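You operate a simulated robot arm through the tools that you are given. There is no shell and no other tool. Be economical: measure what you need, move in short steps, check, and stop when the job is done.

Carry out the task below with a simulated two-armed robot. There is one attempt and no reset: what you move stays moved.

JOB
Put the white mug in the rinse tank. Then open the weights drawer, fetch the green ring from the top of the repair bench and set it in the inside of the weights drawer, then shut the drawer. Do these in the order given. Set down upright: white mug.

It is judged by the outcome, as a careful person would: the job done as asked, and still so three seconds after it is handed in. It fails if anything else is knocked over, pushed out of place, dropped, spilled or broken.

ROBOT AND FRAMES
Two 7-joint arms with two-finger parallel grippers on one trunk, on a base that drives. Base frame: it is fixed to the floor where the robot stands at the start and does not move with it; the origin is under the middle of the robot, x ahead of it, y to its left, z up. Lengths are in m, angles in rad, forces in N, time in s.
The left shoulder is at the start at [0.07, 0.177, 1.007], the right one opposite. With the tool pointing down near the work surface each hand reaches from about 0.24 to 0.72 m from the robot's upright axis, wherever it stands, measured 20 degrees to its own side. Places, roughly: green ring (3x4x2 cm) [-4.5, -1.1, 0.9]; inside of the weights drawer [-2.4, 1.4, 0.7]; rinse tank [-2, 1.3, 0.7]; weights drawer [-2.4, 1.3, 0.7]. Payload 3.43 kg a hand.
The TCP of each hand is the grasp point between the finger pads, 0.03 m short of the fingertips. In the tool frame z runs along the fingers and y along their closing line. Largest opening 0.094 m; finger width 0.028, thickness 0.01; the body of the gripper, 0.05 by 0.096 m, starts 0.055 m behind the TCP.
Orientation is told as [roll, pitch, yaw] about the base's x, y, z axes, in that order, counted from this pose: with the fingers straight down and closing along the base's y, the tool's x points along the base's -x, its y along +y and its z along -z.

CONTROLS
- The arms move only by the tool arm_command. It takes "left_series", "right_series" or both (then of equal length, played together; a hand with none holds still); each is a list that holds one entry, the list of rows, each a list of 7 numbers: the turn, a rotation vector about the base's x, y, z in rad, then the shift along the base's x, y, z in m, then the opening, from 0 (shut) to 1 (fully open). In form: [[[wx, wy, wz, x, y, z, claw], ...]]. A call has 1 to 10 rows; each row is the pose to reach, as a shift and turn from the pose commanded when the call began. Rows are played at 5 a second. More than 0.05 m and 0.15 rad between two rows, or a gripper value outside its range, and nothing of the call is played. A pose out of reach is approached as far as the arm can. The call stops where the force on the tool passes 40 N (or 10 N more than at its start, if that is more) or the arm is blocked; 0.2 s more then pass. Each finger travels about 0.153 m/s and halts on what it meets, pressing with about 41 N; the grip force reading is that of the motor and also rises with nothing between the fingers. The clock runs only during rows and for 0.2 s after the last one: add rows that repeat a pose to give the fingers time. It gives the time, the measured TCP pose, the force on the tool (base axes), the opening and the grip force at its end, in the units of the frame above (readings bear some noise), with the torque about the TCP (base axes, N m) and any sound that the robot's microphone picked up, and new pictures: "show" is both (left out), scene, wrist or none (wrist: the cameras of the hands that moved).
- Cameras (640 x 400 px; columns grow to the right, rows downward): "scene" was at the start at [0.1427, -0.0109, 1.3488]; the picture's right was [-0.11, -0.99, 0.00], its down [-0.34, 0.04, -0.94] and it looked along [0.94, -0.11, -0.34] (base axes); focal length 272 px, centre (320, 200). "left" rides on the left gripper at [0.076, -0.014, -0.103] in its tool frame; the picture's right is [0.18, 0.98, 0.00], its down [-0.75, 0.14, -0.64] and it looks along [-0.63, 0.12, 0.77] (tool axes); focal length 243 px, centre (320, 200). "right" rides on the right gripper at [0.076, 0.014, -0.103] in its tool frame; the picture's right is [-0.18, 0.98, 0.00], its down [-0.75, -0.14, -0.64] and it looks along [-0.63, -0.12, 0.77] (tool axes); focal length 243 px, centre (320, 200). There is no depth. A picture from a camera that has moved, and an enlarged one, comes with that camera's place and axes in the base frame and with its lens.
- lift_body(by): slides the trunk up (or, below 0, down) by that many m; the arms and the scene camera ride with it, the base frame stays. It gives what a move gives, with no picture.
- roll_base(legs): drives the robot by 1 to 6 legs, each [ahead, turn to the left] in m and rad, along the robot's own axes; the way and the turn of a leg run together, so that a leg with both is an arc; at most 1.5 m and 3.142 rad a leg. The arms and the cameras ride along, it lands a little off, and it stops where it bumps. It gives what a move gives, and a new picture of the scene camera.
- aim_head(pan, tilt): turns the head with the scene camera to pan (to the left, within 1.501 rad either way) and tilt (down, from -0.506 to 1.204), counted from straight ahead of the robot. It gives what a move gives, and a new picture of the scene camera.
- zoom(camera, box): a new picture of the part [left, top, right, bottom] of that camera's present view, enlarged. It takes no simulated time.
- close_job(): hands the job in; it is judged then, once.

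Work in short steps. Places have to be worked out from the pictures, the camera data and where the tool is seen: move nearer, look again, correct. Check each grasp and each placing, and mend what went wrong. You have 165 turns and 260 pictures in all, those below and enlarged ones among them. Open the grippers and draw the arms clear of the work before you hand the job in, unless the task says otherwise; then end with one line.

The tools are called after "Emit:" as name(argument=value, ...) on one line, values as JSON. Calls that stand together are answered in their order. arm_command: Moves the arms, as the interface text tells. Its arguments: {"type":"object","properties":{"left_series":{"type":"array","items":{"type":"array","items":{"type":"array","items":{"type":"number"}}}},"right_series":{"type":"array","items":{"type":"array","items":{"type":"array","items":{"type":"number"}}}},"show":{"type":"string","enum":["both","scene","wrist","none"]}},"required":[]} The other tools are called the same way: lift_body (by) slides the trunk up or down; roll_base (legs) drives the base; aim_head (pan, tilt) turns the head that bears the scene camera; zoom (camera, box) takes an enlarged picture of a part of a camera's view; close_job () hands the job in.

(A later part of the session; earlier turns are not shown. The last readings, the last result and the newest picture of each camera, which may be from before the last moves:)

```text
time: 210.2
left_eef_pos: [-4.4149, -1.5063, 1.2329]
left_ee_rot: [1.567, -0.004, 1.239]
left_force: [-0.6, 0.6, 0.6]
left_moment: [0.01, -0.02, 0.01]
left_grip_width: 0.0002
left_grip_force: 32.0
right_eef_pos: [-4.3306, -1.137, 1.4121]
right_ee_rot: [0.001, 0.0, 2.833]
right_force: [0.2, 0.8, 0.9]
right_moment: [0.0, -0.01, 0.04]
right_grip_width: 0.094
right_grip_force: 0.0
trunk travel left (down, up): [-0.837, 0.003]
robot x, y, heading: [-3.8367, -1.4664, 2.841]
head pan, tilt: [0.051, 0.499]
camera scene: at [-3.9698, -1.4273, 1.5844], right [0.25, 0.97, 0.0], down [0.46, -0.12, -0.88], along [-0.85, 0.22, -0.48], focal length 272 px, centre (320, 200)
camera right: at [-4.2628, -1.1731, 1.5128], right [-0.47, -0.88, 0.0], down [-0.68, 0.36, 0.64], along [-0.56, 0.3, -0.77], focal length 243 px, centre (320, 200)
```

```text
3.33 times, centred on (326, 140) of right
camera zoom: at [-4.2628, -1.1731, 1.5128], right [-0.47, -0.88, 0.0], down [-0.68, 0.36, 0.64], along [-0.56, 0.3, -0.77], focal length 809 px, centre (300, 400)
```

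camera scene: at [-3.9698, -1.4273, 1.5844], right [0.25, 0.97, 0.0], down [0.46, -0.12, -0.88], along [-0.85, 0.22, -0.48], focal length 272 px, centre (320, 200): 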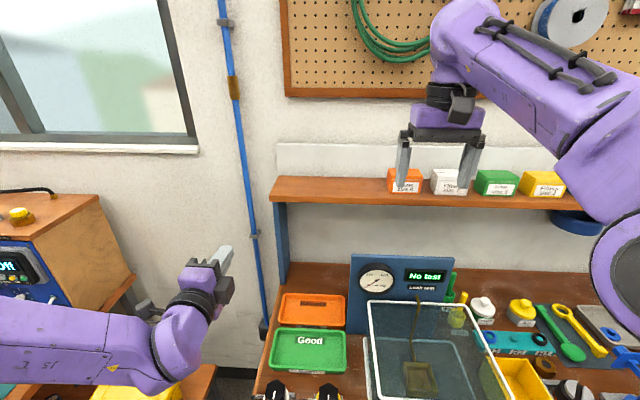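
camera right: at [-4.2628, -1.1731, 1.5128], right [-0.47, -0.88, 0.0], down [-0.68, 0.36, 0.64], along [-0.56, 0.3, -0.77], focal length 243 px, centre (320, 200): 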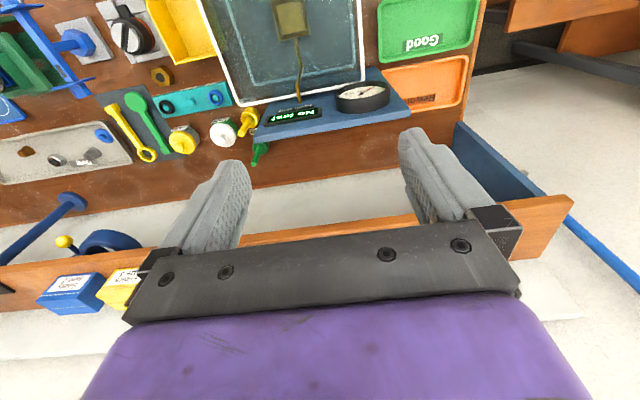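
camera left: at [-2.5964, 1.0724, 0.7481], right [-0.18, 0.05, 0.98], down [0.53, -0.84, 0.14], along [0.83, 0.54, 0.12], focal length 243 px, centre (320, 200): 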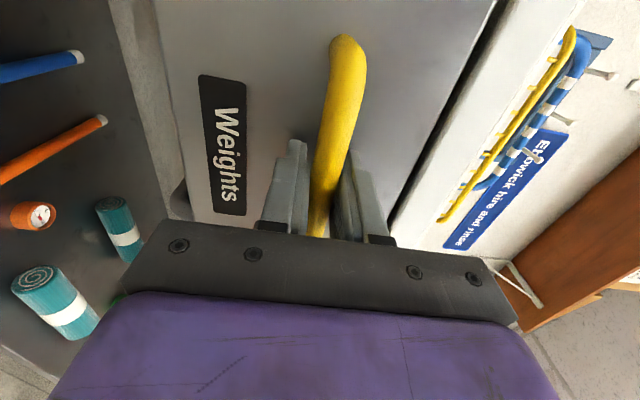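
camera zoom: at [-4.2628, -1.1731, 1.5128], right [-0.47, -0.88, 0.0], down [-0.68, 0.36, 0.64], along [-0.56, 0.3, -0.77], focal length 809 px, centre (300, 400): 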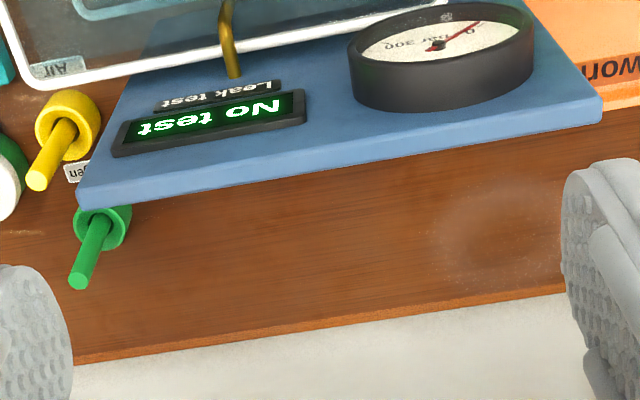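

The panel's top edge still hides the 11 cm strip right behind it. I move the hand 0.11 m further in to see that strip.

Emit:
arm_command(right_series=[[[0, 0, 0, -0.035, 0.011, 0, 1], [0, 0, 0, -0.07, 0.022, 0, 1], [0, 0, 0, -0.105, 0.033, 0, 1], [0, 0, 0, -0.105, 0.033, 0, 1]]], show="wrist")

Emit:
zoom(camera="right", box=[180, 0, 460, 175])

```text
time: 211.2
left_eef_pos: [-4.4189, -1.5032, 1.2319]
left_ee_rot: [1.562, -0.004, 1.239]
left_force: [-1.0, -0.1, 0.3]
left_moment: [0.01, 0.01, 0.01]
left_grip_width: 0.0001
left_grip_force: 32.6
right_eef_pos: [-4.3725, -1.1063, 1.3623]
right_ee_rot: [0.0, 0.005, 2.832]
right_force: [0.2, -0.4, -0.9]
right_moment: [0.01, -0.02, -0.03]
right_grip_width: 0.0939
right_grip_force: 0.0
right hand out of reach, approached as far as the arm can: row 1, 2, 3, 4
trunk travel left (down, up): [-0.837, 0.003]
robot x, y, heading: [-3.837, -1.462, 2.835]
head pan, tilt: [0.051, 0.499]
camera right: at [-4.3048, -1.1436, 1.4644], right [-0.48, -0.88, 0.0], down [-0.68, 0.37, 0.64], along [-0.56, 0.3, -0.77], focal length 243 px, centre (320, 200)
```

right: 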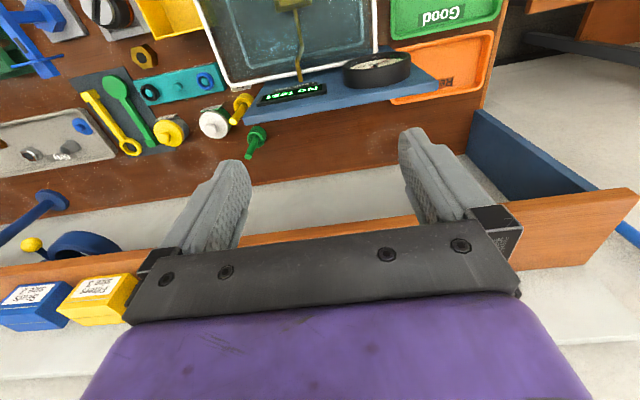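

```text
2.29 times, centred on (320, 88) of right
camera zoom: at [-4.3048, -1.1436, 1.4644], right [-0.48, -0.88, 0.0], down [-0.68, 0.37, 0.64], along [-0.56, 0.3, -0.77], focal length 555 px, centre (320, 457)
```

zoom: 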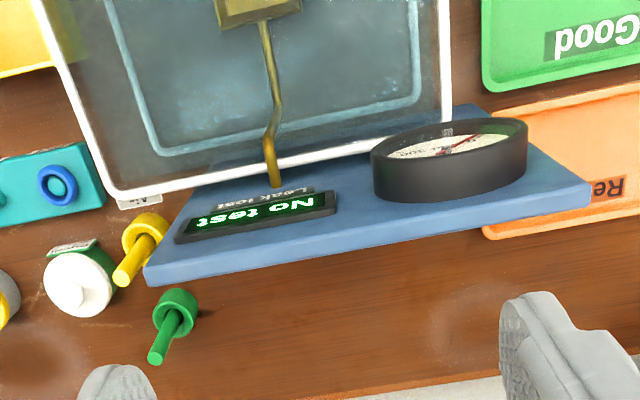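

I use the left wrist camera, which sits just left of the bench and looks to the right, towards the panel's back.

Emit:
zoom(camera="left", box=[0, 0, 640, 400])

```text
1.00 times, centred on (320, 200) of left (not enlarged: the box is as wide or as high as the picture)
camera zoom: at [-4.3464, -1.6105, 1.2178], right [-0.07, -0.17, 0.98], down [0.85, 0.5, 0.15], along [-0.52, 0.85, 0.11], focal length 243 px, centre (320, 200)
```

zoom: 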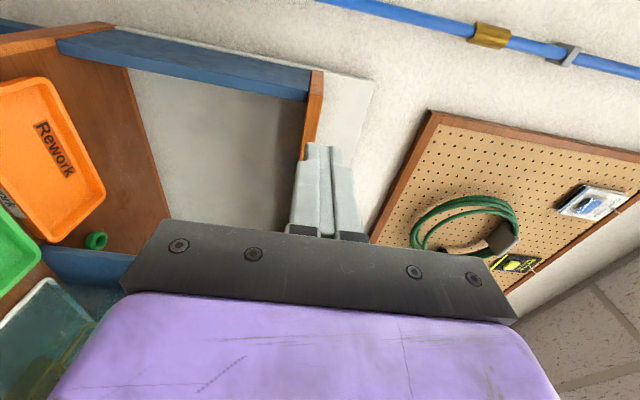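

Found it: the green ring lies right behind the panel, near its left edge. I enlarge it.

Emit:
zoom(camera="left", box=[40, 200, 168, 280])

```text
5.00 times, centred on (104, 240) of left
camera zoom: at [-4.3464, -1.6105, 1.2178], right [-0.07, -0.17, 0.98], down [0.85, 0.5, 0.15], along [-0.52, 0.85, 0.11], focal length 1213 px, centre (1400, 0)
```

zoom: 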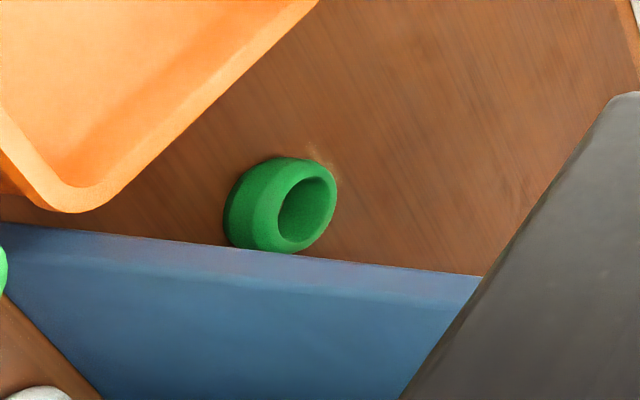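

The ring lies flat about 6.5 cm behind the panel's plane, 6 cm right of its left edge: roughly (-4.477, -1.16, 0.90). I check how much nearer the base can get to the bench.

Emit:
aim_head(pan=0.0, tilt=1.2)

```text
time: 212.2
left_eef_pos: [-4.4145, -1.5053, 1.2319]
left_ee_rot: [1.564, -0.003, 1.241]
left_force: [0.1, -0.2, 0.3]
left_moment: [0.01, 0.01, 0.01]
left_grip_width: 0.0
left_grip_force: 33.2
right_eef_pos: [-4.3682, -1.1074, 1.3638]
right_ee_rot: [-0.001, 0.003, 2.831]
right_force: [0.4, -0.2, 0.6]
right_moment: [0.03, 0.0, 0.02]
right_grip_width: 0.0939
right_grip_force: 0.0
trunk travel left (down, up): [-0.837, 0.003]
robot x, y, heading: [-3.8367, -1.4657, 2.834]
head pan, tilt: [0.0, 1.201]
camera scene: at [-3.9371, -1.433, 1.5306], right [0.3, 0.95, 0.0], down [0.89, -0.28, -0.36], along [-0.35, 0.11, -0.93], focal length 272 px, centre (320, 200)
```

scene: 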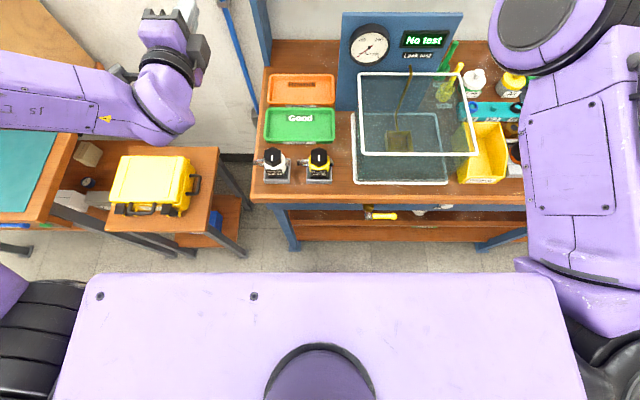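

I now know the approach: the left hand, leaning in from the left past the panel's edge, fingers closing front-to-back. First I back off, retract the right hand, and shift the base 0.21 m to the right.

Emit:
roll_base(legs=[[-0.4, 0], [0, -1.571], [0.21, 0], [0, 1.571]])

Emit:
arm_command(right_series=[[[0, 0, 0, 0.04, -0.013, 0.015, 0.8], [0, 0, 0, 0.08, -0.026, 0.03, 0.5], [0, 0, 0, 0.12, -0.039, 0.045, 0.3], [0, 0, 0, 0.16, -0.052, 0.06, 0.2], [0, 0, 0, 0.2, -0.065, 0.075, 0.2], [0, 0, 0, 0.24, -0.078, 0.09, 0.2], [0, 0, 0, 0.28, -0.091, 0.1, 0.2], [0, 0, 0, 0.28, -0.091, 0.1, 0.2]]], show="none")

```text
time: 223.7
left_eef_pos: [-3.9718, -1.4271, 1.2334]
left_ee_rot: [1.564, -0.004, 1.242]
left_force: [0.1, -0.7, -0.1]
left_moment: [0.04, 0.0, 0.01]
left_grip_width: 0.0002
left_grip_force: 32.8
right_eef_pos: [-3.9273, -1.0284, 1.3643]
right_ee_rot: [0.0, 0.001, 2.834]
right_force: [-0.5, -0.4, 0.3]
right_moment: [0.0, -0.01, 0.02]
right_grip_width: 0.094
right_grip_force: 0.0
trunk travel left (down, up): [-0.837, 0.003]
robot x, y, heading: [-3.3962, -1.381, 2.84]
head pan, tilt: [0.0, 1.201]
camera scene: at [-3.4942, -1.3527, 1.5306], right [0.3, 0.95, 0.0], down [0.89, -0.28, -0.36], along [-0.35, 0.11, -0.93], focal length 272 px, centre (320, 200)
```

scene: 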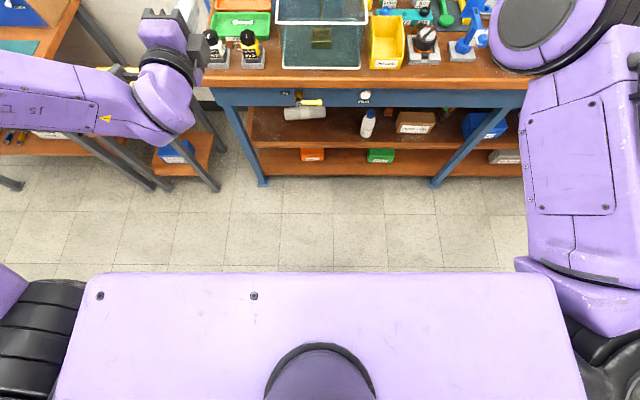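

```text
time: 225.5
left_eef_pos: [-3.9716, -1.4264, 1.2337]
left_ee_rot: [1.562, -0.003, 1.24]
left_force: [0.1, 0.5, -0.4]
left_moment: [0.03, 0.01, 0.0]
left_grip_width: 0.0
left_grip_force: 32.8
right_eef_pos: [-3.6434, -1.1203, 1.4617]
right_ee_rot: [0.004, 0.001, 2.835]
right_force: [-0.5, 0.7, -0.4]
right_moment: [-0.05, -0.02, -0.03]
right_grip_width: 0.0188
right_grip_force: 0.1
trunk travel left (down, up): [-0.837, 0.003]
robot x, y, heading: [-3.395, -1.3823, 2.838]
head pan, tilt: [0.0, 1.201]
```

Now I rotate the left tool from horizontal to pointing down (fingers closing front-to-back).

Emit:
arm_command(left_series=[[[-0.0446, -0.1423, 0, 0, 0, 0, 0.2], [-0.0892, -0.2847, 0, 0, 0, 0, 0.4], [-0.1338, -0.427, 0, 0, 0, 0, 0.6], [-0.1784, -0.5693, 0, 0, 0, 0, 0.75], [-0.223, -0.7117, 0, 0, 0, 0, 0.75], [-0.2676, -0.854, 0, 0, 0, 0, 0.75], [-0.3122, -0.9963, 0, 0, 0, 0, 0.75], [-0.3568, -1.1387, 0, 0, 0, 0, 0.75], [-0.4014, -1.281, 0, 0, 0, 0, 0.75], [-0.446, -1.4233, 0, 0, 0, 0, 0.75]]], show="scene")

```text
time: 227.7
left_eef_pos: [-3.9739, -1.4266, 1.2317]
left_ee_rot: [0.07, -0.026, 1.266]
left_force: [-0.2, 0.4, 0.4]
left_moment: [-0.01, 0.01, 0.0]
left_grip_width: 0.0706
left_grip_force: 0.1
right_eef_pos: [-3.6468, -1.1206, 1.463]
right_ee_rot: [0.001, 0.004, 2.833]
right_force: [-1.0, 0.2, 0.8]
right_moment: [-0.01, 0.0, 0.01]
right_grip_width: 0.019
right_grip_force: 0.1
trunk travel left (down, up): [-0.837, 0.003]
robot x, y, heading: [-3.3902, -1.3854, 2.836]
head pan, tilt: [0.0, 1.201]
camera scene: at [-3.4957, -1.3522, 1.5305], right [0.3, 0.95, 0.0], down [0.89, -0.28, -0.36], along [-0.34, 0.11, -0.93], focal length 272 px, centre (320, 200)
```

scene: 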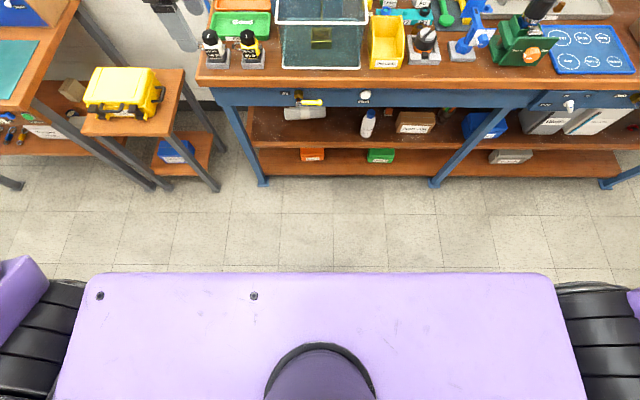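

The tool points down cleanly. I add the 0.5 rad lean (hand to the left, fingers pointing right-down), then drive 0.42 m up to the bench.

Emit:
arm_command(left_series=[[[0.119, -0.0375, 0, 0, 0, 0, 0.75], [0.238, -0.075, 0, 0, 0, 0, 0.75], [0.358, -0.1125, 0, 0, 0, 0, 0.75], [0.477, -0.15, 0, 0, 0, 0, 0.75], [0.477, -0.15, 0, 0, 0, 0, 0.75]]], show="none")

Emit:
roll_base(legs=[[0.42, 0]])

Emit:
zoom(camera="left", box=[0, 0, 640, 400])

```text
time: 228.9
left_eef_pos: [-3.9722, -1.4274, 1.2335]
left_ee_rot: [0.069, -0.527, 1.269]
left_force: [0.5, 0.3, 0.1]
left_moment: [-0.01, 0.03, -0.01]
left_grip_width: 0.0706
left_grip_force: 0.1
right_eef_pos: [-3.644, -1.1201, 1.4617]
right_ee_rot: [0.0, 0.002, 2.836]
right_force: [-0.5, 1.0, -0.2]
right_moment: [0.02, -0.01, -0.02]
right_grip_width: 0.019
right_grip_force: 0.0
trunk travel left (down, up): [-0.837, 0.003]
robot x, y, heading: [-3.3919, -1.3843, 2.837]
head pan, tilt: [0.0, 1.201]
```

```text
time: 231.5
left_eef_pos: [-4.3728, -1.2969, 1.2343]
left_ee_rot: [0.074, -0.525, 1.26]
left_force: [0.2, 0.1, -0.6]
left_moment: [0.0, 0.05, -0.01]
left_grip_width: 0.0705
left_grip_force: 0.0
right_eef_pos: [-4.0426, -0.9908, 1.4636]
right_ee_rot: [0.0, 0.0, 2.827]
right_force: [0.3, -0.1, -0.1]
right_moment: [-0.03, -0.01, 0.02]
right_grip_width: 0.0189
right_grip_force: 0.0
trunk travel left (down, up): [-0.837, 0.003]
robot x, y, heading: [-3.7959, -1.2583, 2.831]
head pan, tilt: [0.0, 1.201]
camera scene: at [-3.8935, -1.2252, 1.5308], right [0.31, 0.95, 0.0], down [0.89, -0.29, -0.36], along [-0.35, 0.11, -0.93], focal length 272 px, centre (320, 200)
```

scene: 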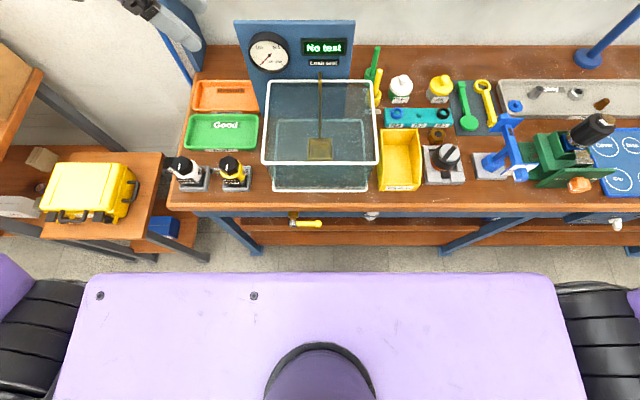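

```text
1.00 times, centred on (320, 200) of left (not enlarged: the box is as wide or as high as the picture)
camera zoom: at [-4.388, -1.4139, 1.2835], right [-0.99, 0.11, -0.03], down [0.01, 0.34, 0.94], along [0.12, 0.93, -0.34], focal length 243 px, centre (320, 200)
```

zoom: 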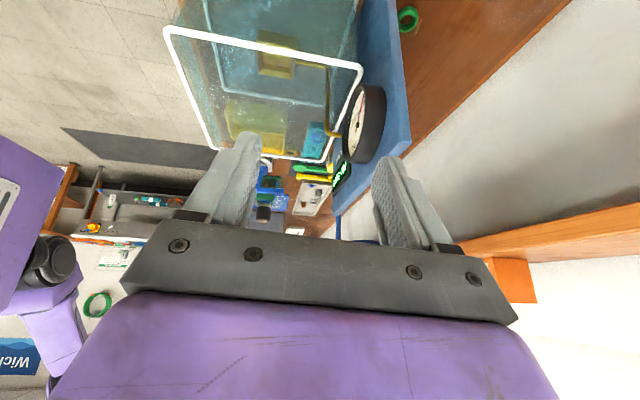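

Excellent view: the ring is confirmed at (-4.477, -1.154, 0.90). I enlarge to gauge the gap to the panel.

Emit:
zoom(camera="left", box=[330, 0, 490, 100])

```text
4.00 times, centred on (410, 50) of left
camera zoom: at [-4.388, -1.4139, 1.2835], right [-0.99, 0.11, -0.03], down [0.01, 0.34, 0.94], along [0.12, 0.93, -0.34], focal length 970 px, centre (-40, 800)
```

zoom: 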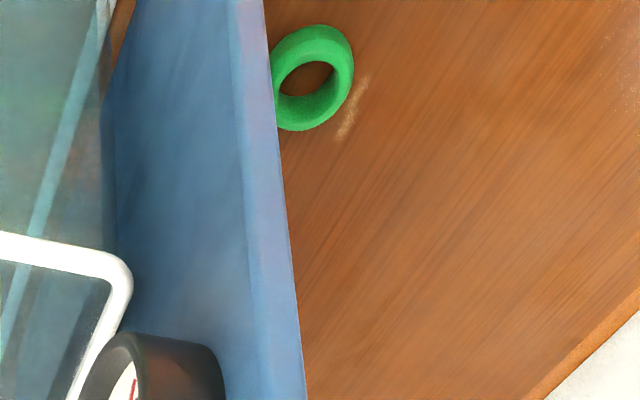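

The panel is only ~8 mm thick and the ring sits 6.3 cm behind its back face: enough room. I move to a waypoint left of the panel at the ring's depth, with a small tilt correction.

Emit:
arm_command(left_series=[[[-0.007, -0.021, 0, -0.036, 0.005, 0, 0.64], [-0.014, -0.043, 0, -0.072, 0.01, 0, 0.64], [-0.021, -0.064, 0, -0.109, 0.015, -0.01, 0.64], [-0.028, -0.085, 0, -0.145, 0.02, -0.04, 0.64], [-0.028, -0.085, 0, -0.145, 0.02, -0.085, 0.64], [-0.028, -0.085, 0, -0.145, 0.02, -0.085, 0.64]]], show="wrist")

```text
time: 232.9
left_eef_pos: [-4.5196, -1.2763, 1.1492]
left_ee_rot: [-0.03, -0.521, 1.312]
left_force: [0.2, 0.4, -0.4]
left_moment: [0.01, 0.02, 0.02]
left_grip_width: 0.0601
left_grip_force: 0.1
left hand out of reach, approached as far as the arm can: row 4
right_eef_pos: [-4.0423, -0.9925, 1.4637]
right_ee_rot: [0.0, 0.001, 2.828]
right_force: [-0.3, 0.6, 0.0]
right_moment: [-0.03, 0.02, -0.01]
right_grip_width: 0.019
right_grip_force: 0.0
trunk travel left (down, up): [-0.837, 0.003]
robot x, y, heading: [-3.7999, -1.2579, 2.834]
head pan, tilt: [0.0, 1.201]
camera left: at [-4.5392, -1.3923, 1.2002], right [-0.99, 0.11, -0.12], down [-0.07, 0.37, 0.93], along [0.15, 0.92, -0.35], focal length 243 px, centre (320, 200)
```

left: 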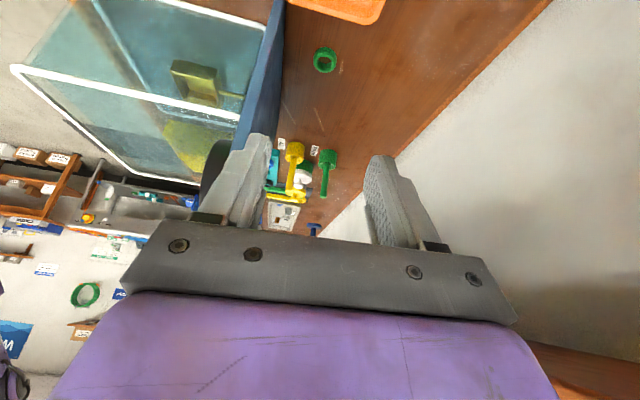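

Ring re-measured at (-4.480, -1.153). I descend along the slant to about 8 cm short of it.

Emit:
arm_command(left_series=[[[0, 0, 0, 0.006, 0.019, -0.038, 0.64], [0, 0, 0, 0.012, 0.038, -0.076, 0.64], [0, 0, 0, 0.018, 0.057, -0.114, 0.64], [0, 0, 0, 0.024, 0.076, -0.151, 0.64], [0, 0, 0, 0.024, 0.076, -0.151, 0.64]]], show="both")

```text
time: 234.1
left_eef_pos: [-4.494, -1.1993, 0.9968]
left_ee_rot: [-0.032, -0.521, 1.314]
left_force: [-0.4, 0.2, 0.0]
left_moment: [0.01, 0.0, 0.01]
left_grip_width: 0.06
left_grip_force: 0.1
right_eef_pos: [-4.0433, -0.9911, 1.4631]
right_ee_rot: [0.0, 0.001, 2.826]
right_force: [-0.5, 0.2, -0.4]
right_moment: [-0.01, 0.02, 0.0]
right_grip_width: 0.0188
right_grip_force: 0.1
trunk travel left (down, up): [-0.837, 0.003]
robot x, y, heading: [-3.7946, -1.2569, 2.829]
head pan, tilt: [0.0, 1.201]
camera scene: at [-3.8948, -1.2249, 1.5307], right [0.31, 0.95, 0.0], down [0.89, -0.29, -0.36], along [-0.35, 0.11, -0.93], focal length 272 px, centre (320, 200)
camera left: at [-4.5142, -1.3156, 1.0488], right [-0.99, 0.11, -0.12], down [-0.07, 0.36, 0.93], along [0.15, 0.92, -0.35], focal length 243 px, centre (320, 200)
```

scene: 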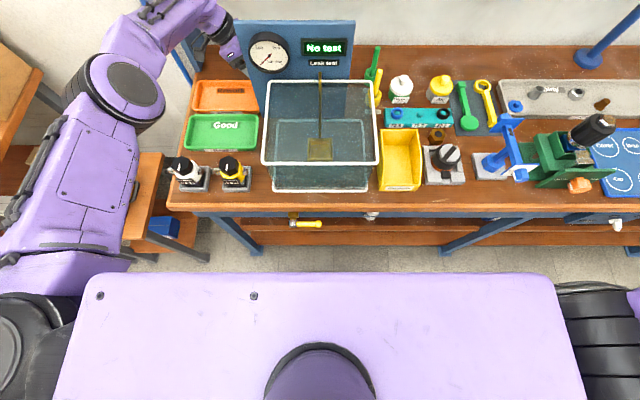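
left: 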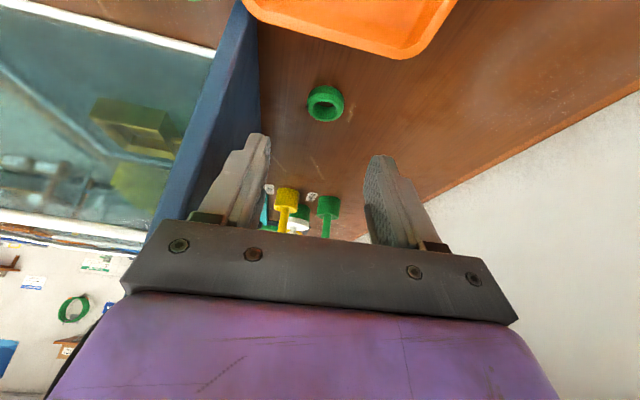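

The arm posture is clear of everything. I go down the last stretch to the ring.

Emit:
arm_command(left_series=[[[0, 0, 0, 0.004, 0.013, -0.025, 0.64], [0, 0, 0, 0.008, 0.026, -0.05, 0.64], [0, 0, 0, 0.011, 0.04, -0.07, 0.64], [0, 0, 0, 0.011, 0.04, -0.07, 0.64]]], show="wrist")

Emit:
zoom(camera="left", box=[200, 60, 440, 210])

```text
time: 235.1
left_eef_pos: [-4.476, -1.1664, 0.9264]
left_ee_rot: [-0.031, -0.519, 1.313]
left_force: [-16.3, -0.4, 3.9]
left_moment: [-0.33, -0.73, -0.93]
left_grip_width: 0.0603
left_grip_force: 0.1
left hand out of reach, approached as far as the arm can: row 2, 3, 4
right_eef_pos: [-4.0473, -0.9908, 1.4629]
right_ee_rot: [0.0, 0.003, 2.828]
right_force: [0.4, -0.4, 0.5]
right_moment: [-0.01, 0.0, 0.02]
right_grip_width: 0.0188
right_grip_force: 0.1
trunk travel left (down, up): [-0.837, 0.003]
robot x, y, heading: [-3.7927, -1.2609, 2.83]
head pan, tilt: [0.0, 1.201]
camera left: at [-4.4949, -1.2827, 0.9787], right [-0.99, 0.11, -0.12], down [-0.07, 0.37, 0.93], along [0.15, 0.92, -0.35], focal length 243 px, centre (320, 200)
```

left: 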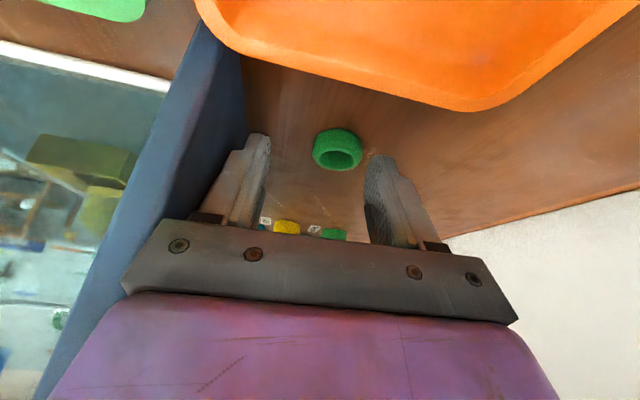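

```text
2.67 times, centred on (320, 135) of left
camera zoom: at [-4.4949, -1.2827, 0.9787], right [-0.99, 0.11, -0.12], down [-0.07, 0.37, 0.93], along [0.15, 0.92, -0.35], focal length 647 px, centre (320, 373)
```

zoom: 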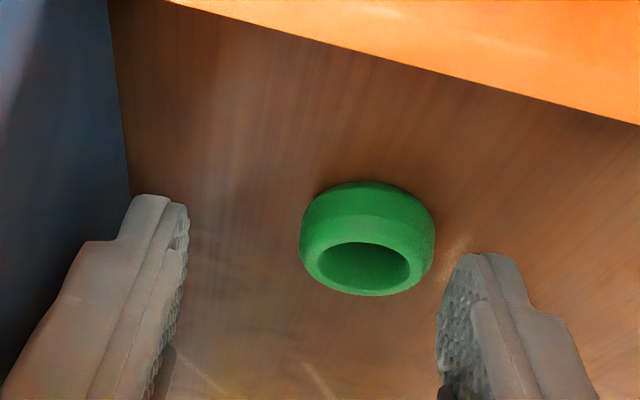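

The arm is at its reach limit and leans lightly on the panel (16 N). Driving the base 1.5 cm ahead moves the hand away from the panel and centres it on the ring.

Emit:
roll_base(legs=[[0.015, 0]])

Emit:
zoom(camera="left", box=[160, 40, 480, 240])

```text
time: 235.8
left_eef_pos: [-4.4842, -1.1631, 0.9298]
left_ee_rot: [-0.028, -0.523, 1.311]
left_force: [0.3, 0.9, -0.4]
left_moment: [0.01, 0.01, 0.02]
left_grip_width: 0.0604
left_grip_force: 0.0
right_eef_pos: [-4.0541, -0.9888, 1.4641]
right_ee_rot: [0.0, -0.001, 2.827]
right_force: [0.2, -0.3, 0.0]
right_moment: [-0.03, 0.03, -0.02]
right_grip_width: 0.019
right_grip_force: 0.0
trunk travel left (down, up): [-0.837, 0.003]
robot x, y, heading: [-3.809, -1.2517, 2.83]
head pan, tilt: [0.0, 1.201]
camera scene: at [-3.9057, -1.2219, 1.531], right [0.31, 0.95, 0.0], down [0.89, -0.29, -0.36], along [-0.35, 0.11, -0.93], focal length 272 px, centre (320, 200)
```

scene: 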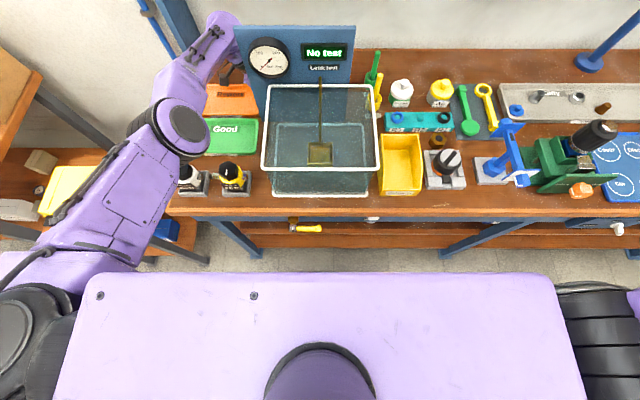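

```text
2.00 times, centred on (320, 140) of left
camera zoom: at [-4.5041, -1.2791, 0.9817], right [-0.99, 0.11, -0.12], down [-0.07, 0.36, 0.93], along [0.15, 0.92, -0.35], focal length 485 px, centre (320, 320)
```

zoom: 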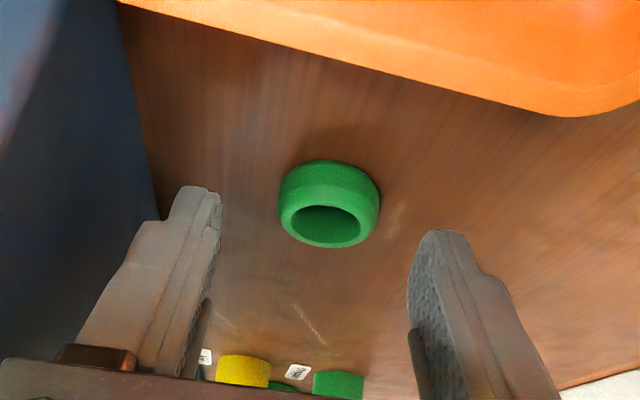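

Contact is gone and the panel looks unmoved; the ring is centred. I go 1.2 cm further down.

Emit:
arm_command(left_series=[[[0, 0, 0, 0, 0.002, -0.005, 0.64], [0, 0, 0, 0, 0.005, -0.011, 0.64], [0, 0, 0, 0, 0.005, -0.011, 0.64]]], show="wrist")

Emit:
zoom(camera="left", box=[160, 40, 480, 240])

```text
time: 236.6
left_eef_pos: [-4.4831, -1.1601, 0.9164]
left_ee_rot: [-0.034, -0.521, 1.313]
left_force: [-0.3, 0.5, -0.3]
left_moment: [0.01, 0.01, 0.01]
left_grip_width: 0.0599
left_grip_force: 0.0
left hand out of reach, approached as far as the arm can: row 2, 3
right_eef_pos: [-4.0587, -0.9872, 1.4632]
right_ee_rot: [0.001, 0.001, 2.829]
right_force: [-0.1, 0.5, -0.4]
right_moment: [0.02, -0.01, 0.01]
right_grip_width: 0.0186
right_grip_force: 0.0
trunk travel left (down, up): [-0.837, 0.003]
robot x, y, heading: [-3.8093, -1.2506, 2.83]
head pan, tilt: [0.0, 1.201]
camera left: at [-4.5024, -1.2765, 0.9683], right [-0.99, 0.11, -0.12], down [-0.07, 0.37, 0.93], along [0.15, 0.92, -0.35], focal length 243 px, centre (320, 200)
```

left: 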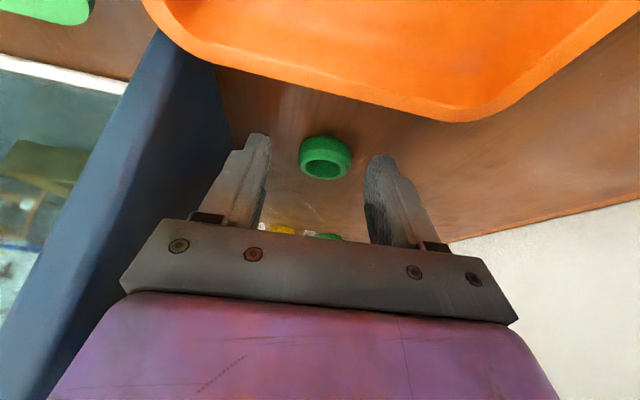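

```text
2.00 times, centred on (320, 140) of left
camera zoom: at [-4.5024, -1.2765, 0.9683], right [-0.99, 0.11, -0.12], down [-0.07, 0.37, 0.93], along [0.15, 0.92, -0.35], focal length 485 px, centre (320, 320)
```

zoom: 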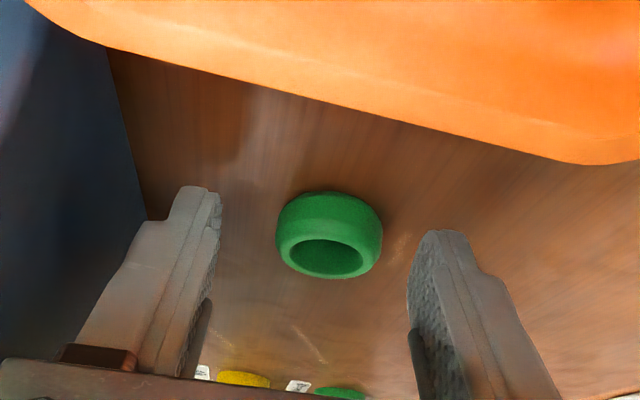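

The ring's centre is now inside the fingertips' span. I close on it.

Emit:
arm_command(left_series=[[[0, 0, 0, 0, 0, 0, 0.5], [0, 0, 0, 0, 0, 0, 0.38], [0, 0, 0, 0, 0, 0, 0.25], [0, 0, 0, 0, 0, 0, 0.1], [0, 0, 0, 0, 0, 0, 0.1]]], show="wrist")

Emit:
zoom(camera="left", box=[160, 40, 480, 240])

```text
time: 237.8
left_eef_pos: [-4.4831, -1.1596, 0.9172]
left_ee_rot: [-0.032, -0.521, 1.312]
left_force: [-2.6, 0.5, 3.8]
left_moment: [0.14, 0.12, 0.05]
left_grip_width: 0.0279
left_grip_force: 40.5
right_eef_pos: [-4.0583, -0.9862, 1.4632]
right_ee_rot: [0.0, 0.004, 2.828]
right_force: [0.5, -0.6, -0.2]
right_moment: [0.03, -0.05, 0.02]
right_grip_width: 0.0189
right_grip_force: 0.0
trunk travel left (down, up): [-0.837, 0.003]
robot x, y, heading: [-3.8092, -1.2544, 2.829]
head pan, tilt: [0.0, 1.201]
camera left: at [-4.5025, -1.2767, 0.969], right [-0.99, 0.11, -0.12], down [-0.07, 0.36, 0.93], along [0.15, 0.92, -0.35], focal length 243 px, centre (320, 200)
```

left: 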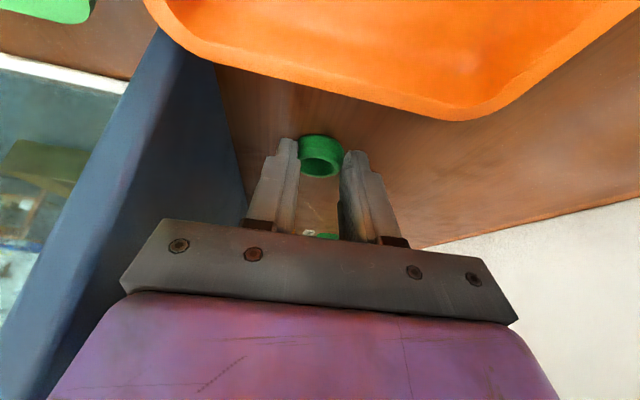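

```text
2.00 times, centred on (320, 140) of left
camera zoom: at [-4.5025, -1.2767, 0.969], right [-0.99, 0.11, -0.12], down [-0.07, 0.36, 0.93], along [0.15, 0.92, -0.35], focal length 485 px, centre (320, 320)
```

zoom: 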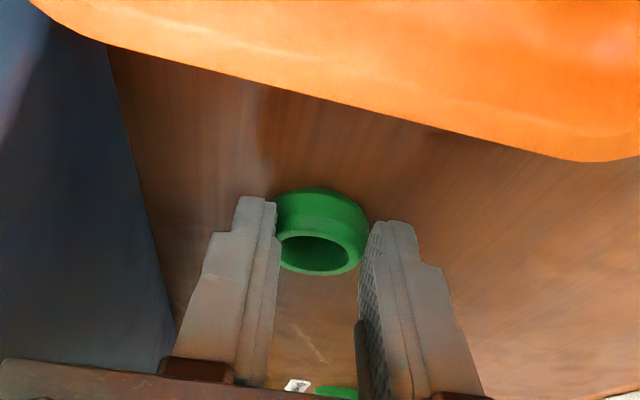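

Gripped (28 mm, 40 N). I retreat up and to the left along the same slant.

Emit:
arm_command(left_series=[[[0, 0, 0, -0.003, -0.01, 0.02, 0.1], [0, 0, 0, -0.007, -0.023, 0.045, 0.1], [0, 0, 0, -0.011, -0.038, 0.08, 0.1], [0, 0, 0, -0.017, -0.057, 0.118, 0.1], [0, 0, 0, -0.023, -0.076, 0.156, 0.1], [0, 0, 0, -0.029, -0.095, 0.194, 0.1], [0, 0, 0, -0.035, -0.114, 0.232, 0.1], [0, 0, 0, -0.035, -0.114, 0.232, 0.1]]], show="both")

```text
time: 239.6
left_eef_pos: [-4.5342, -1.2699, 1.1508]
left_ee_rot: [-0.033, -0.521, 1.315]
left_force: [0.3, 0.7, -0.5]
left_moment: [0.0, 0.01, -0.04]
left_grip_width: 0.0269
left_grip_force: 41.0
left hand out of reach, approached as far as the arm can: row 1, 2, 3, 4, 5, 6, 7, 8
right_eef_pos: [-4.0577, -0.9869, 1.4636]
right_ee_rot: [-0.001, 0.0, 2.827]
right_force: [-0.6, -0.4, 0.3]
right_moment: [0.05, 0.0, 0.0]
right_grip_width: 0.0188
right_grip_force: 0.1
trunk travel left (down, up): [-0.837, 0.003]
robot x, y, heading: [-3.8063, -1.2499, 2.825]
head pan, tilt: [0.0, 1.201]
camera scene: at [-3.9101, -1.2199, 1.5306], right [0.31, 0.95, 0.0], down [0.89, -0.29, -0.36], along [-0.34, 0.11, -0.93], focal length 272 px, centre (320, 200)
camera left: at [-4.5544, -1.3865, 1.2011], right [-0.99, 0.11, -0.12], down [-0.07, 0.37, 0.93], along [0.15, 0.92, -0.35], focal length 243 px, centre (320, 200)
```

scene: 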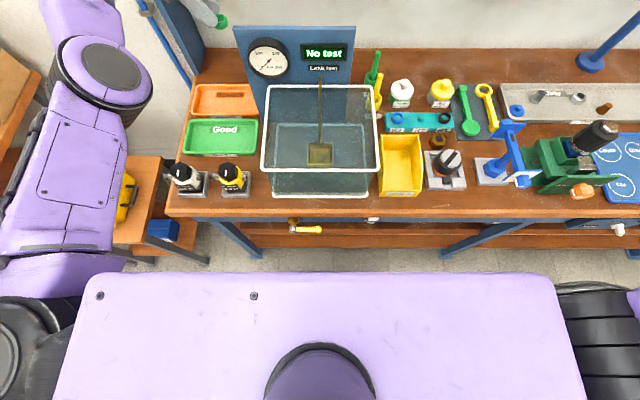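
left: 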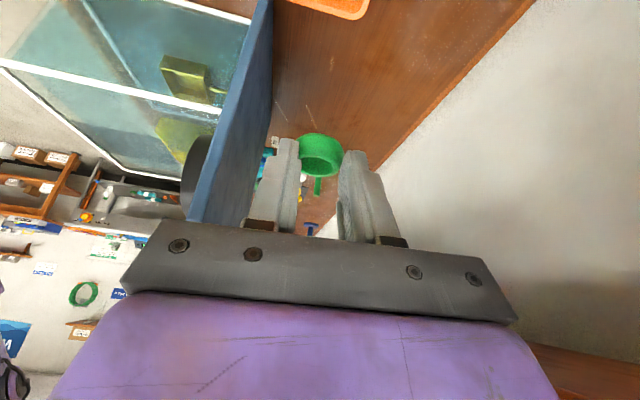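

The ring is held and nothing moved on the bench. I back the base straight out 0.55 m.

Emit:
roll_base(legs=[[-0.55, 0]])

Emit:
zoom(camera="left", box=[160, 60, 480, 260])

```text
time: 242.8
left_eef_pos: [-4.0148, -1.4353, 1.1488]
left_ee_rot: [-0.037, -0.521, 1.312]
left_force: [-0.2, -0.7, -1.3]
left_moment: [0.01, -0.02, 0.01]
left_grip_width: 0.0266
left_grip_force: 41.3
right_eef_pos: [-3.5386, -1.1534, 1.4632]
right_ee_rot: [0.0, 0.001, 2.824]
right_force: [-0.9, 0.3, -0.2]
right_moment: [-0.02, -0.03, 0.02]
right_grip_width: 0.0188
right_grip_force: 0.0
trunk travel left (down, up): [-0.837, 0.003]
robot x, y, heading: [-3.2864, -1.4211, 2.828]
head pan, tilt: [0.0, 1.201]
camera scene: at [-3.3907, -1.3878, 1.5305], right [0.31, 0.95, 0.0], down [0.89, -0.29, -0.36], along [-0.34, 0.11, -0.93], focal length 272 px, centre (320, 200)
```

scene: 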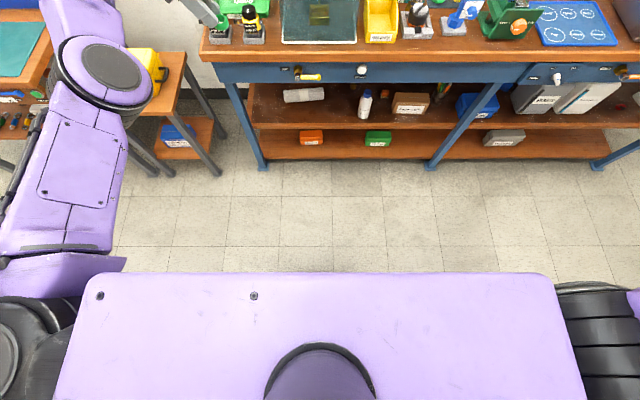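

```text
2.00 times, centred on (320, 160) of left
camera zoom: at [-4.0352, -1.5519, 1.2002], right [-0.99, 0.12, -0.12], down [-0.07, 0.37, 0.93], along [0.15, 0.92, -0.35], focal length 485 px, centre (320, 280)
```

zoom: 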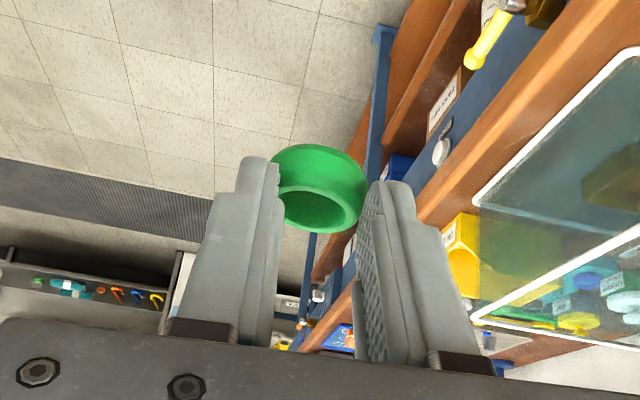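

The ring is firmly held. I straighten the tool to vertical and draw the hand in 0.15 m for travelling.

Emit:
arm_command(left_series=[[[0, 0, 0, 0.036, -0.011, 0.01, 0.1], [0, 0, 0, 0.072, -0.023, 0.02, 0.1], [-0.119, 0.0375, 0, 0.108, -0.035, 0.03, 0.1], [-0.238, 0.075, 0, 0.143, -0.046, 0.03, 0.1], [-0.358, 0.1125, 0, 0.143, -0.046, 0.03, 0.1], [-0.477, 0.15, 0, 0.143, -0.046, 0.03, 0.1], [-0.477, 0.15, 0, 0.143, -0.046, 0.03, 0.1]]], show="none")

Emit:
aim_head(pan=-1.0, tilt=0.4)

```text
time: 244.4
left_eef_pos: [-4.0046, -1.4332, 1.2065]
left_ee_rot: [-0.014, -0.021, 1.304]
left_force: [-0.1, 0.1, 0.8]
left_moment: [0.02, -0.02, 0.01]
left_grip_width: 0.0262
left_grip_force: 41.2
left hand out of reach, approached as far as the arm can: row 1, 2, 3, 4, 5, 6, 7
right_eef_pos: [-3.5378, -1.1535, 1.4633]
right_ee_rot: [0.0, 0.002, 2.825]
right_force: [1.9, 0.4, -0.5]
right_moment: [-0.01, 0.0, 0.01]
right_grip_width: 0.0187
right_grip_force: 0.0
trunk travel left (down, up): [-0.837, 0.003]
robot x, y, heading: [-3.2923, -1.4178, 2.83]
head pan, tilt: [0.0, 1.201]
```

```text
time: 245.7
left_eef_pos: [-4.0047, -1.4335, 1.2075]
left_ee_rot: [-0.014, -0.023, 1.303]
left_force: [-0.4, -0.5, -0.1]
left_moment: [0.0, 0.0, 0.02]
left_grip_width: 0.0
left_grip_force: 32.8
right_eef_pos: [-3.5372, -1.1557, 1.4633]
right_ee_rot: [0.001, 0.001, 2.822]
right_force: [0.3, -0.2, 0.6]
right_moment: [0.04, -0.06, 0.01]
right_grip_width: 0.0189
right_grip_force: 0.1
trunk travel left (down, up): [-0.837, 0.003]
robot x, y, heading: [-3.2901, -1.4223, 2.827]
head pan, tilt: [-1.0, 0.4]
camera scene: at [-3.3597, -1.3161, 1.5934], right [0.97, 0.25, 0.0], down [0.1, -0.38, -0.92], along [-0.23, 0.89, -0.39], focal length 272 px, centre (320, 200)
```

scene: 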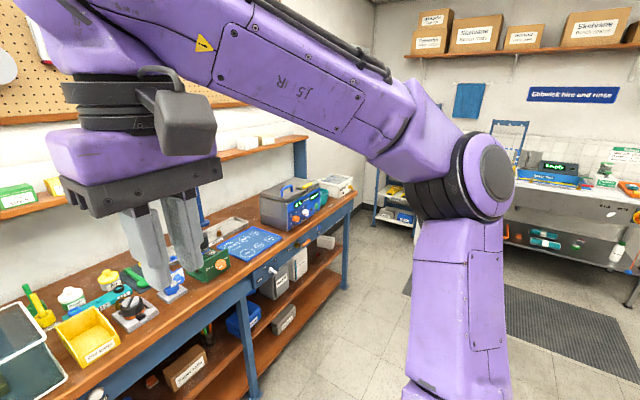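

The gripper reads 0: the ring has slipped out of the tip grip. I look for it on the floor below the hand.

Emit:
aim_head(pan=0.2, tilt=1.0)

Emit:
zoom(camera="left", box=[0, 0, 640, 400])

```text
time: 247.1
left_eef_pos: [-4.0041, -1.4328, 1.2055]
left_ee_rot: [-0.012, -0.023, 1.304]
left_force: [0.1, -0.1, 0.7]
left_moment: [-0.02, -0.01, -0.03]
left_grip_width: 0.0
left_grip_force: 32.5
right_eef_pos: [-3.5371, -1.1538, 1.4631]
right_ee_rot: [0.0, 0.001, 2.822]
right_force: [1.1, 0.2, -0.4]
right_moment: [0.0, -0.02, -0.02]
right_grip_width: 0.0189
right_grip_force: 0.1
trunk travel left (down, up): [-0.837, 0.003]
robot x, y, heading: [-3.2886, -1.4246, 2.819]
head pan, tilt: [0.201, 1.0]
camera scene: at [-3.4053, -1.3975, 1.5432], right [0.12, 0.99, 0.0], down [0.84, -0.1, -0.54], along [-0.54, 0.06, -0.84], focal length 272 px, centre (320, 200)
```

scene: 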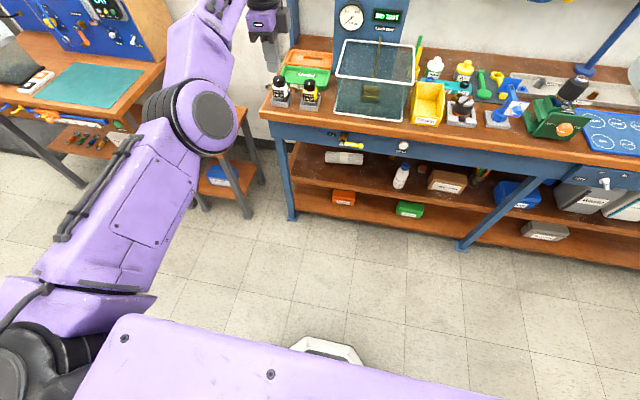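

```text
1.00 times, centred on (320, 200) of left (not enlarged: the box is as wide or as high as the picture)
camera zoom: at [-4.0134, -1.5127, 1.3075], right [-1.0, 0.08, -0.02], down [0.05, 0.75, 0.66], along [0.07, 0.65, -0.75], focal length 243 px, centre (320, 200)
```

zoom: 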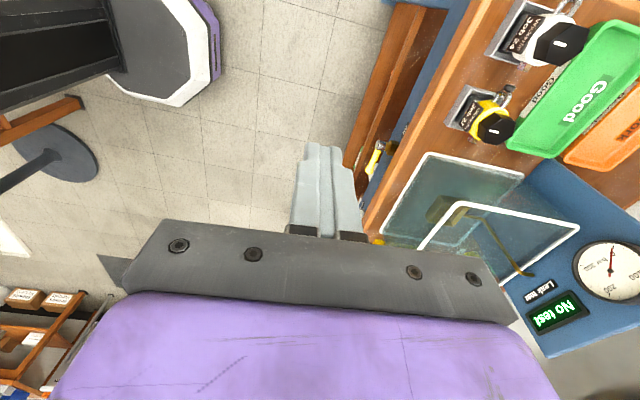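

I search the floor in enlarged views.

Emit:
zoom(camera="scene", box=[180, 180, 500, 380])

Emit:
zoom(camera="left", box=[140, 0, 460, 200])

Emit:
zoom(camera="scene", box=[0, 60, 320, 260])

```text
2.00 times, centred on (340, 280) of scene
camera zoom: at [-3.4053, -1.3975, 1.5432], right [0.12, 0.99, 0.0], down [0.84, -0.1, -0.54], along [-0.54, 0.06, -0.84], focal length 544 px, centre (280, 40)
```

zoom: 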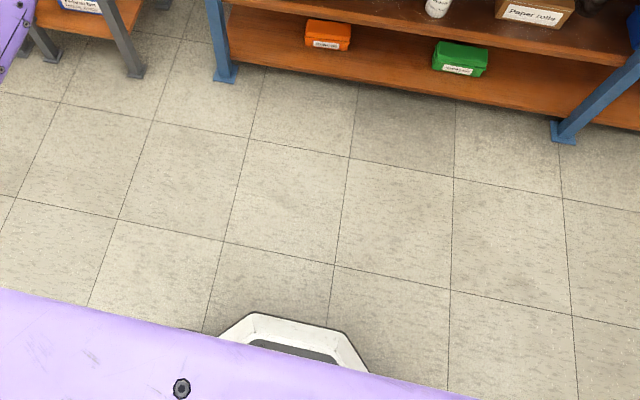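

```text
2.00 times, centred on (300, 100) of left
camera zoom: at [-4.0134, -1.5127, 1.3075], right [-1.0, 0.08, -0.02], down [0.05, 0.75, 0.66], along [0.07, 0.65, -0.75], focal length 485 px, centre (360, 400)
```

zoom: 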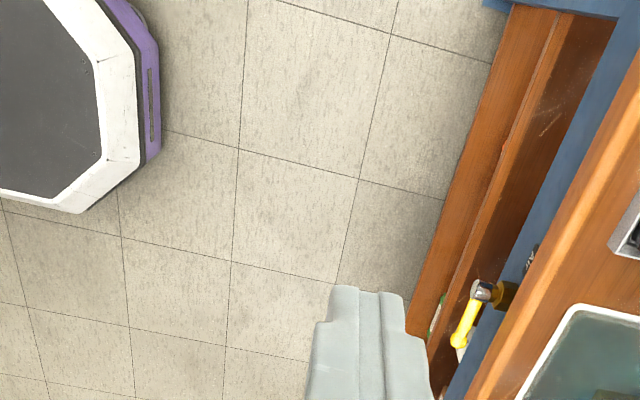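

```text
2.00 times, centred on (160, 160) of scene
camera zoom: at [-3.4053, -1.3975, 1.5432], right [0.12, 0.99, 0.0], down [0.84, -0.1, -0.54], along [-0.54, 0.06, -0.84], focal length 544 px, centre (640, 280)
```

zoom: 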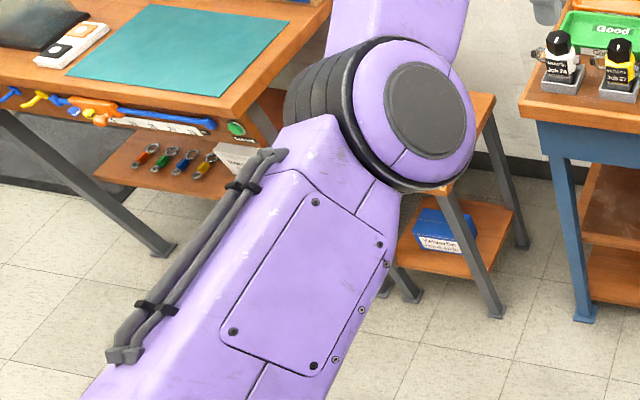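

Not there; it must have rolled. I scan the floor to the left and to the right.

Emit:
aim_head(pan=0.9, tilt=0.9)

Emit:
aim_head(pan=-0.7, tilt=0.9)

```text
time: 248.1
left_eef_pos: [-4.004, -1.4347, 1.2066]
left_ee_rot: [-0.014, -0.023, 1.302]
left_force: [0.8, 0.2, -0.7]
left_moment: [-0.01, -0.01, -0.01]
left_grip_width: 0.0
left_grip_force: 32.9
right_eef_pos: [-3.5379, -1.1547, 1.4635]
right_ee_rot: [-0.001, 0.001, 2.824]
right_force: [0.1, 0.4, 0.5]
right_moment: [0.01, -0.03, 0.02]
right_grip_width: 0.0189
right_grip_force: 0.0
trunk travel left (down, up): [-0.837, 0.003]
robot x, y, heading: [-3.2888, -1.4229, 2.825]
head pan, tilt: [0.901, 0.901]
camera scene: at [-3.399, -1.4471, 1.5504], right [-0.55, 0.83, 0.0], down [0.65, 0.43, -0.62], along [-0.52, -0.34, -0.78], focal length 272 px, centre (320, 200)
```

scene: 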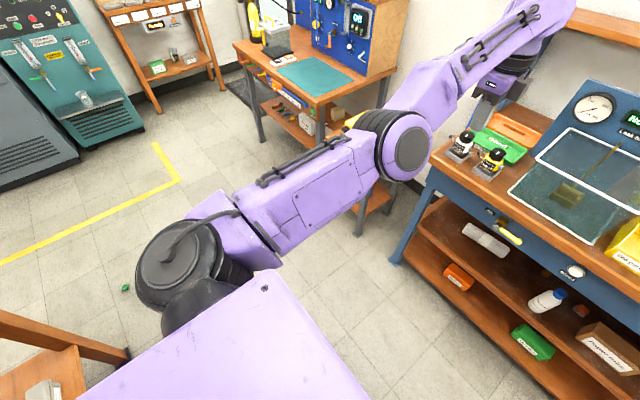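

```text
time: 249.8
left_eef_pos: [-4.0059, -1.433, 1.2078]
left_ee_rot: [-0.014, -0.023, 1.305]
left_force: [0.6, 1.0, 0.3]
left_moment: [0.01, -0.01, 0.01]
left_grip_width: 0.0002
left_grip_force: 33.4
right_eef_pos: [-3.5379, -1.1542, 1.4641]
right_ee_rot: [0.0, 0.0, 2.825]
right_force: [0.3, -0.2, -0.4]
right_moment: [-0.02, 0.02, 0.0]
right_grip_width: 0.0187
right_grip_force: 0.0
trunk travel left (down, up): [-0.837, 0.003]
robot x, y, heading: [-3.2872, -1.4195, 2.828]
head pan, tilt: [-0.7, 0.901]
camera scene: at [-3.376, -1.3414, 1.5504], right [0.85, 0.53, 0.0], down [0.41, -0.67, -0.62], along [-0.33, 0.53, -0.78], focal length 272 px, centre (320, 200)
```

scene: 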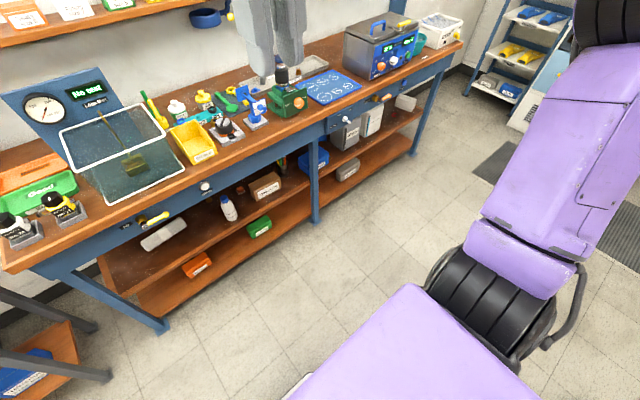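

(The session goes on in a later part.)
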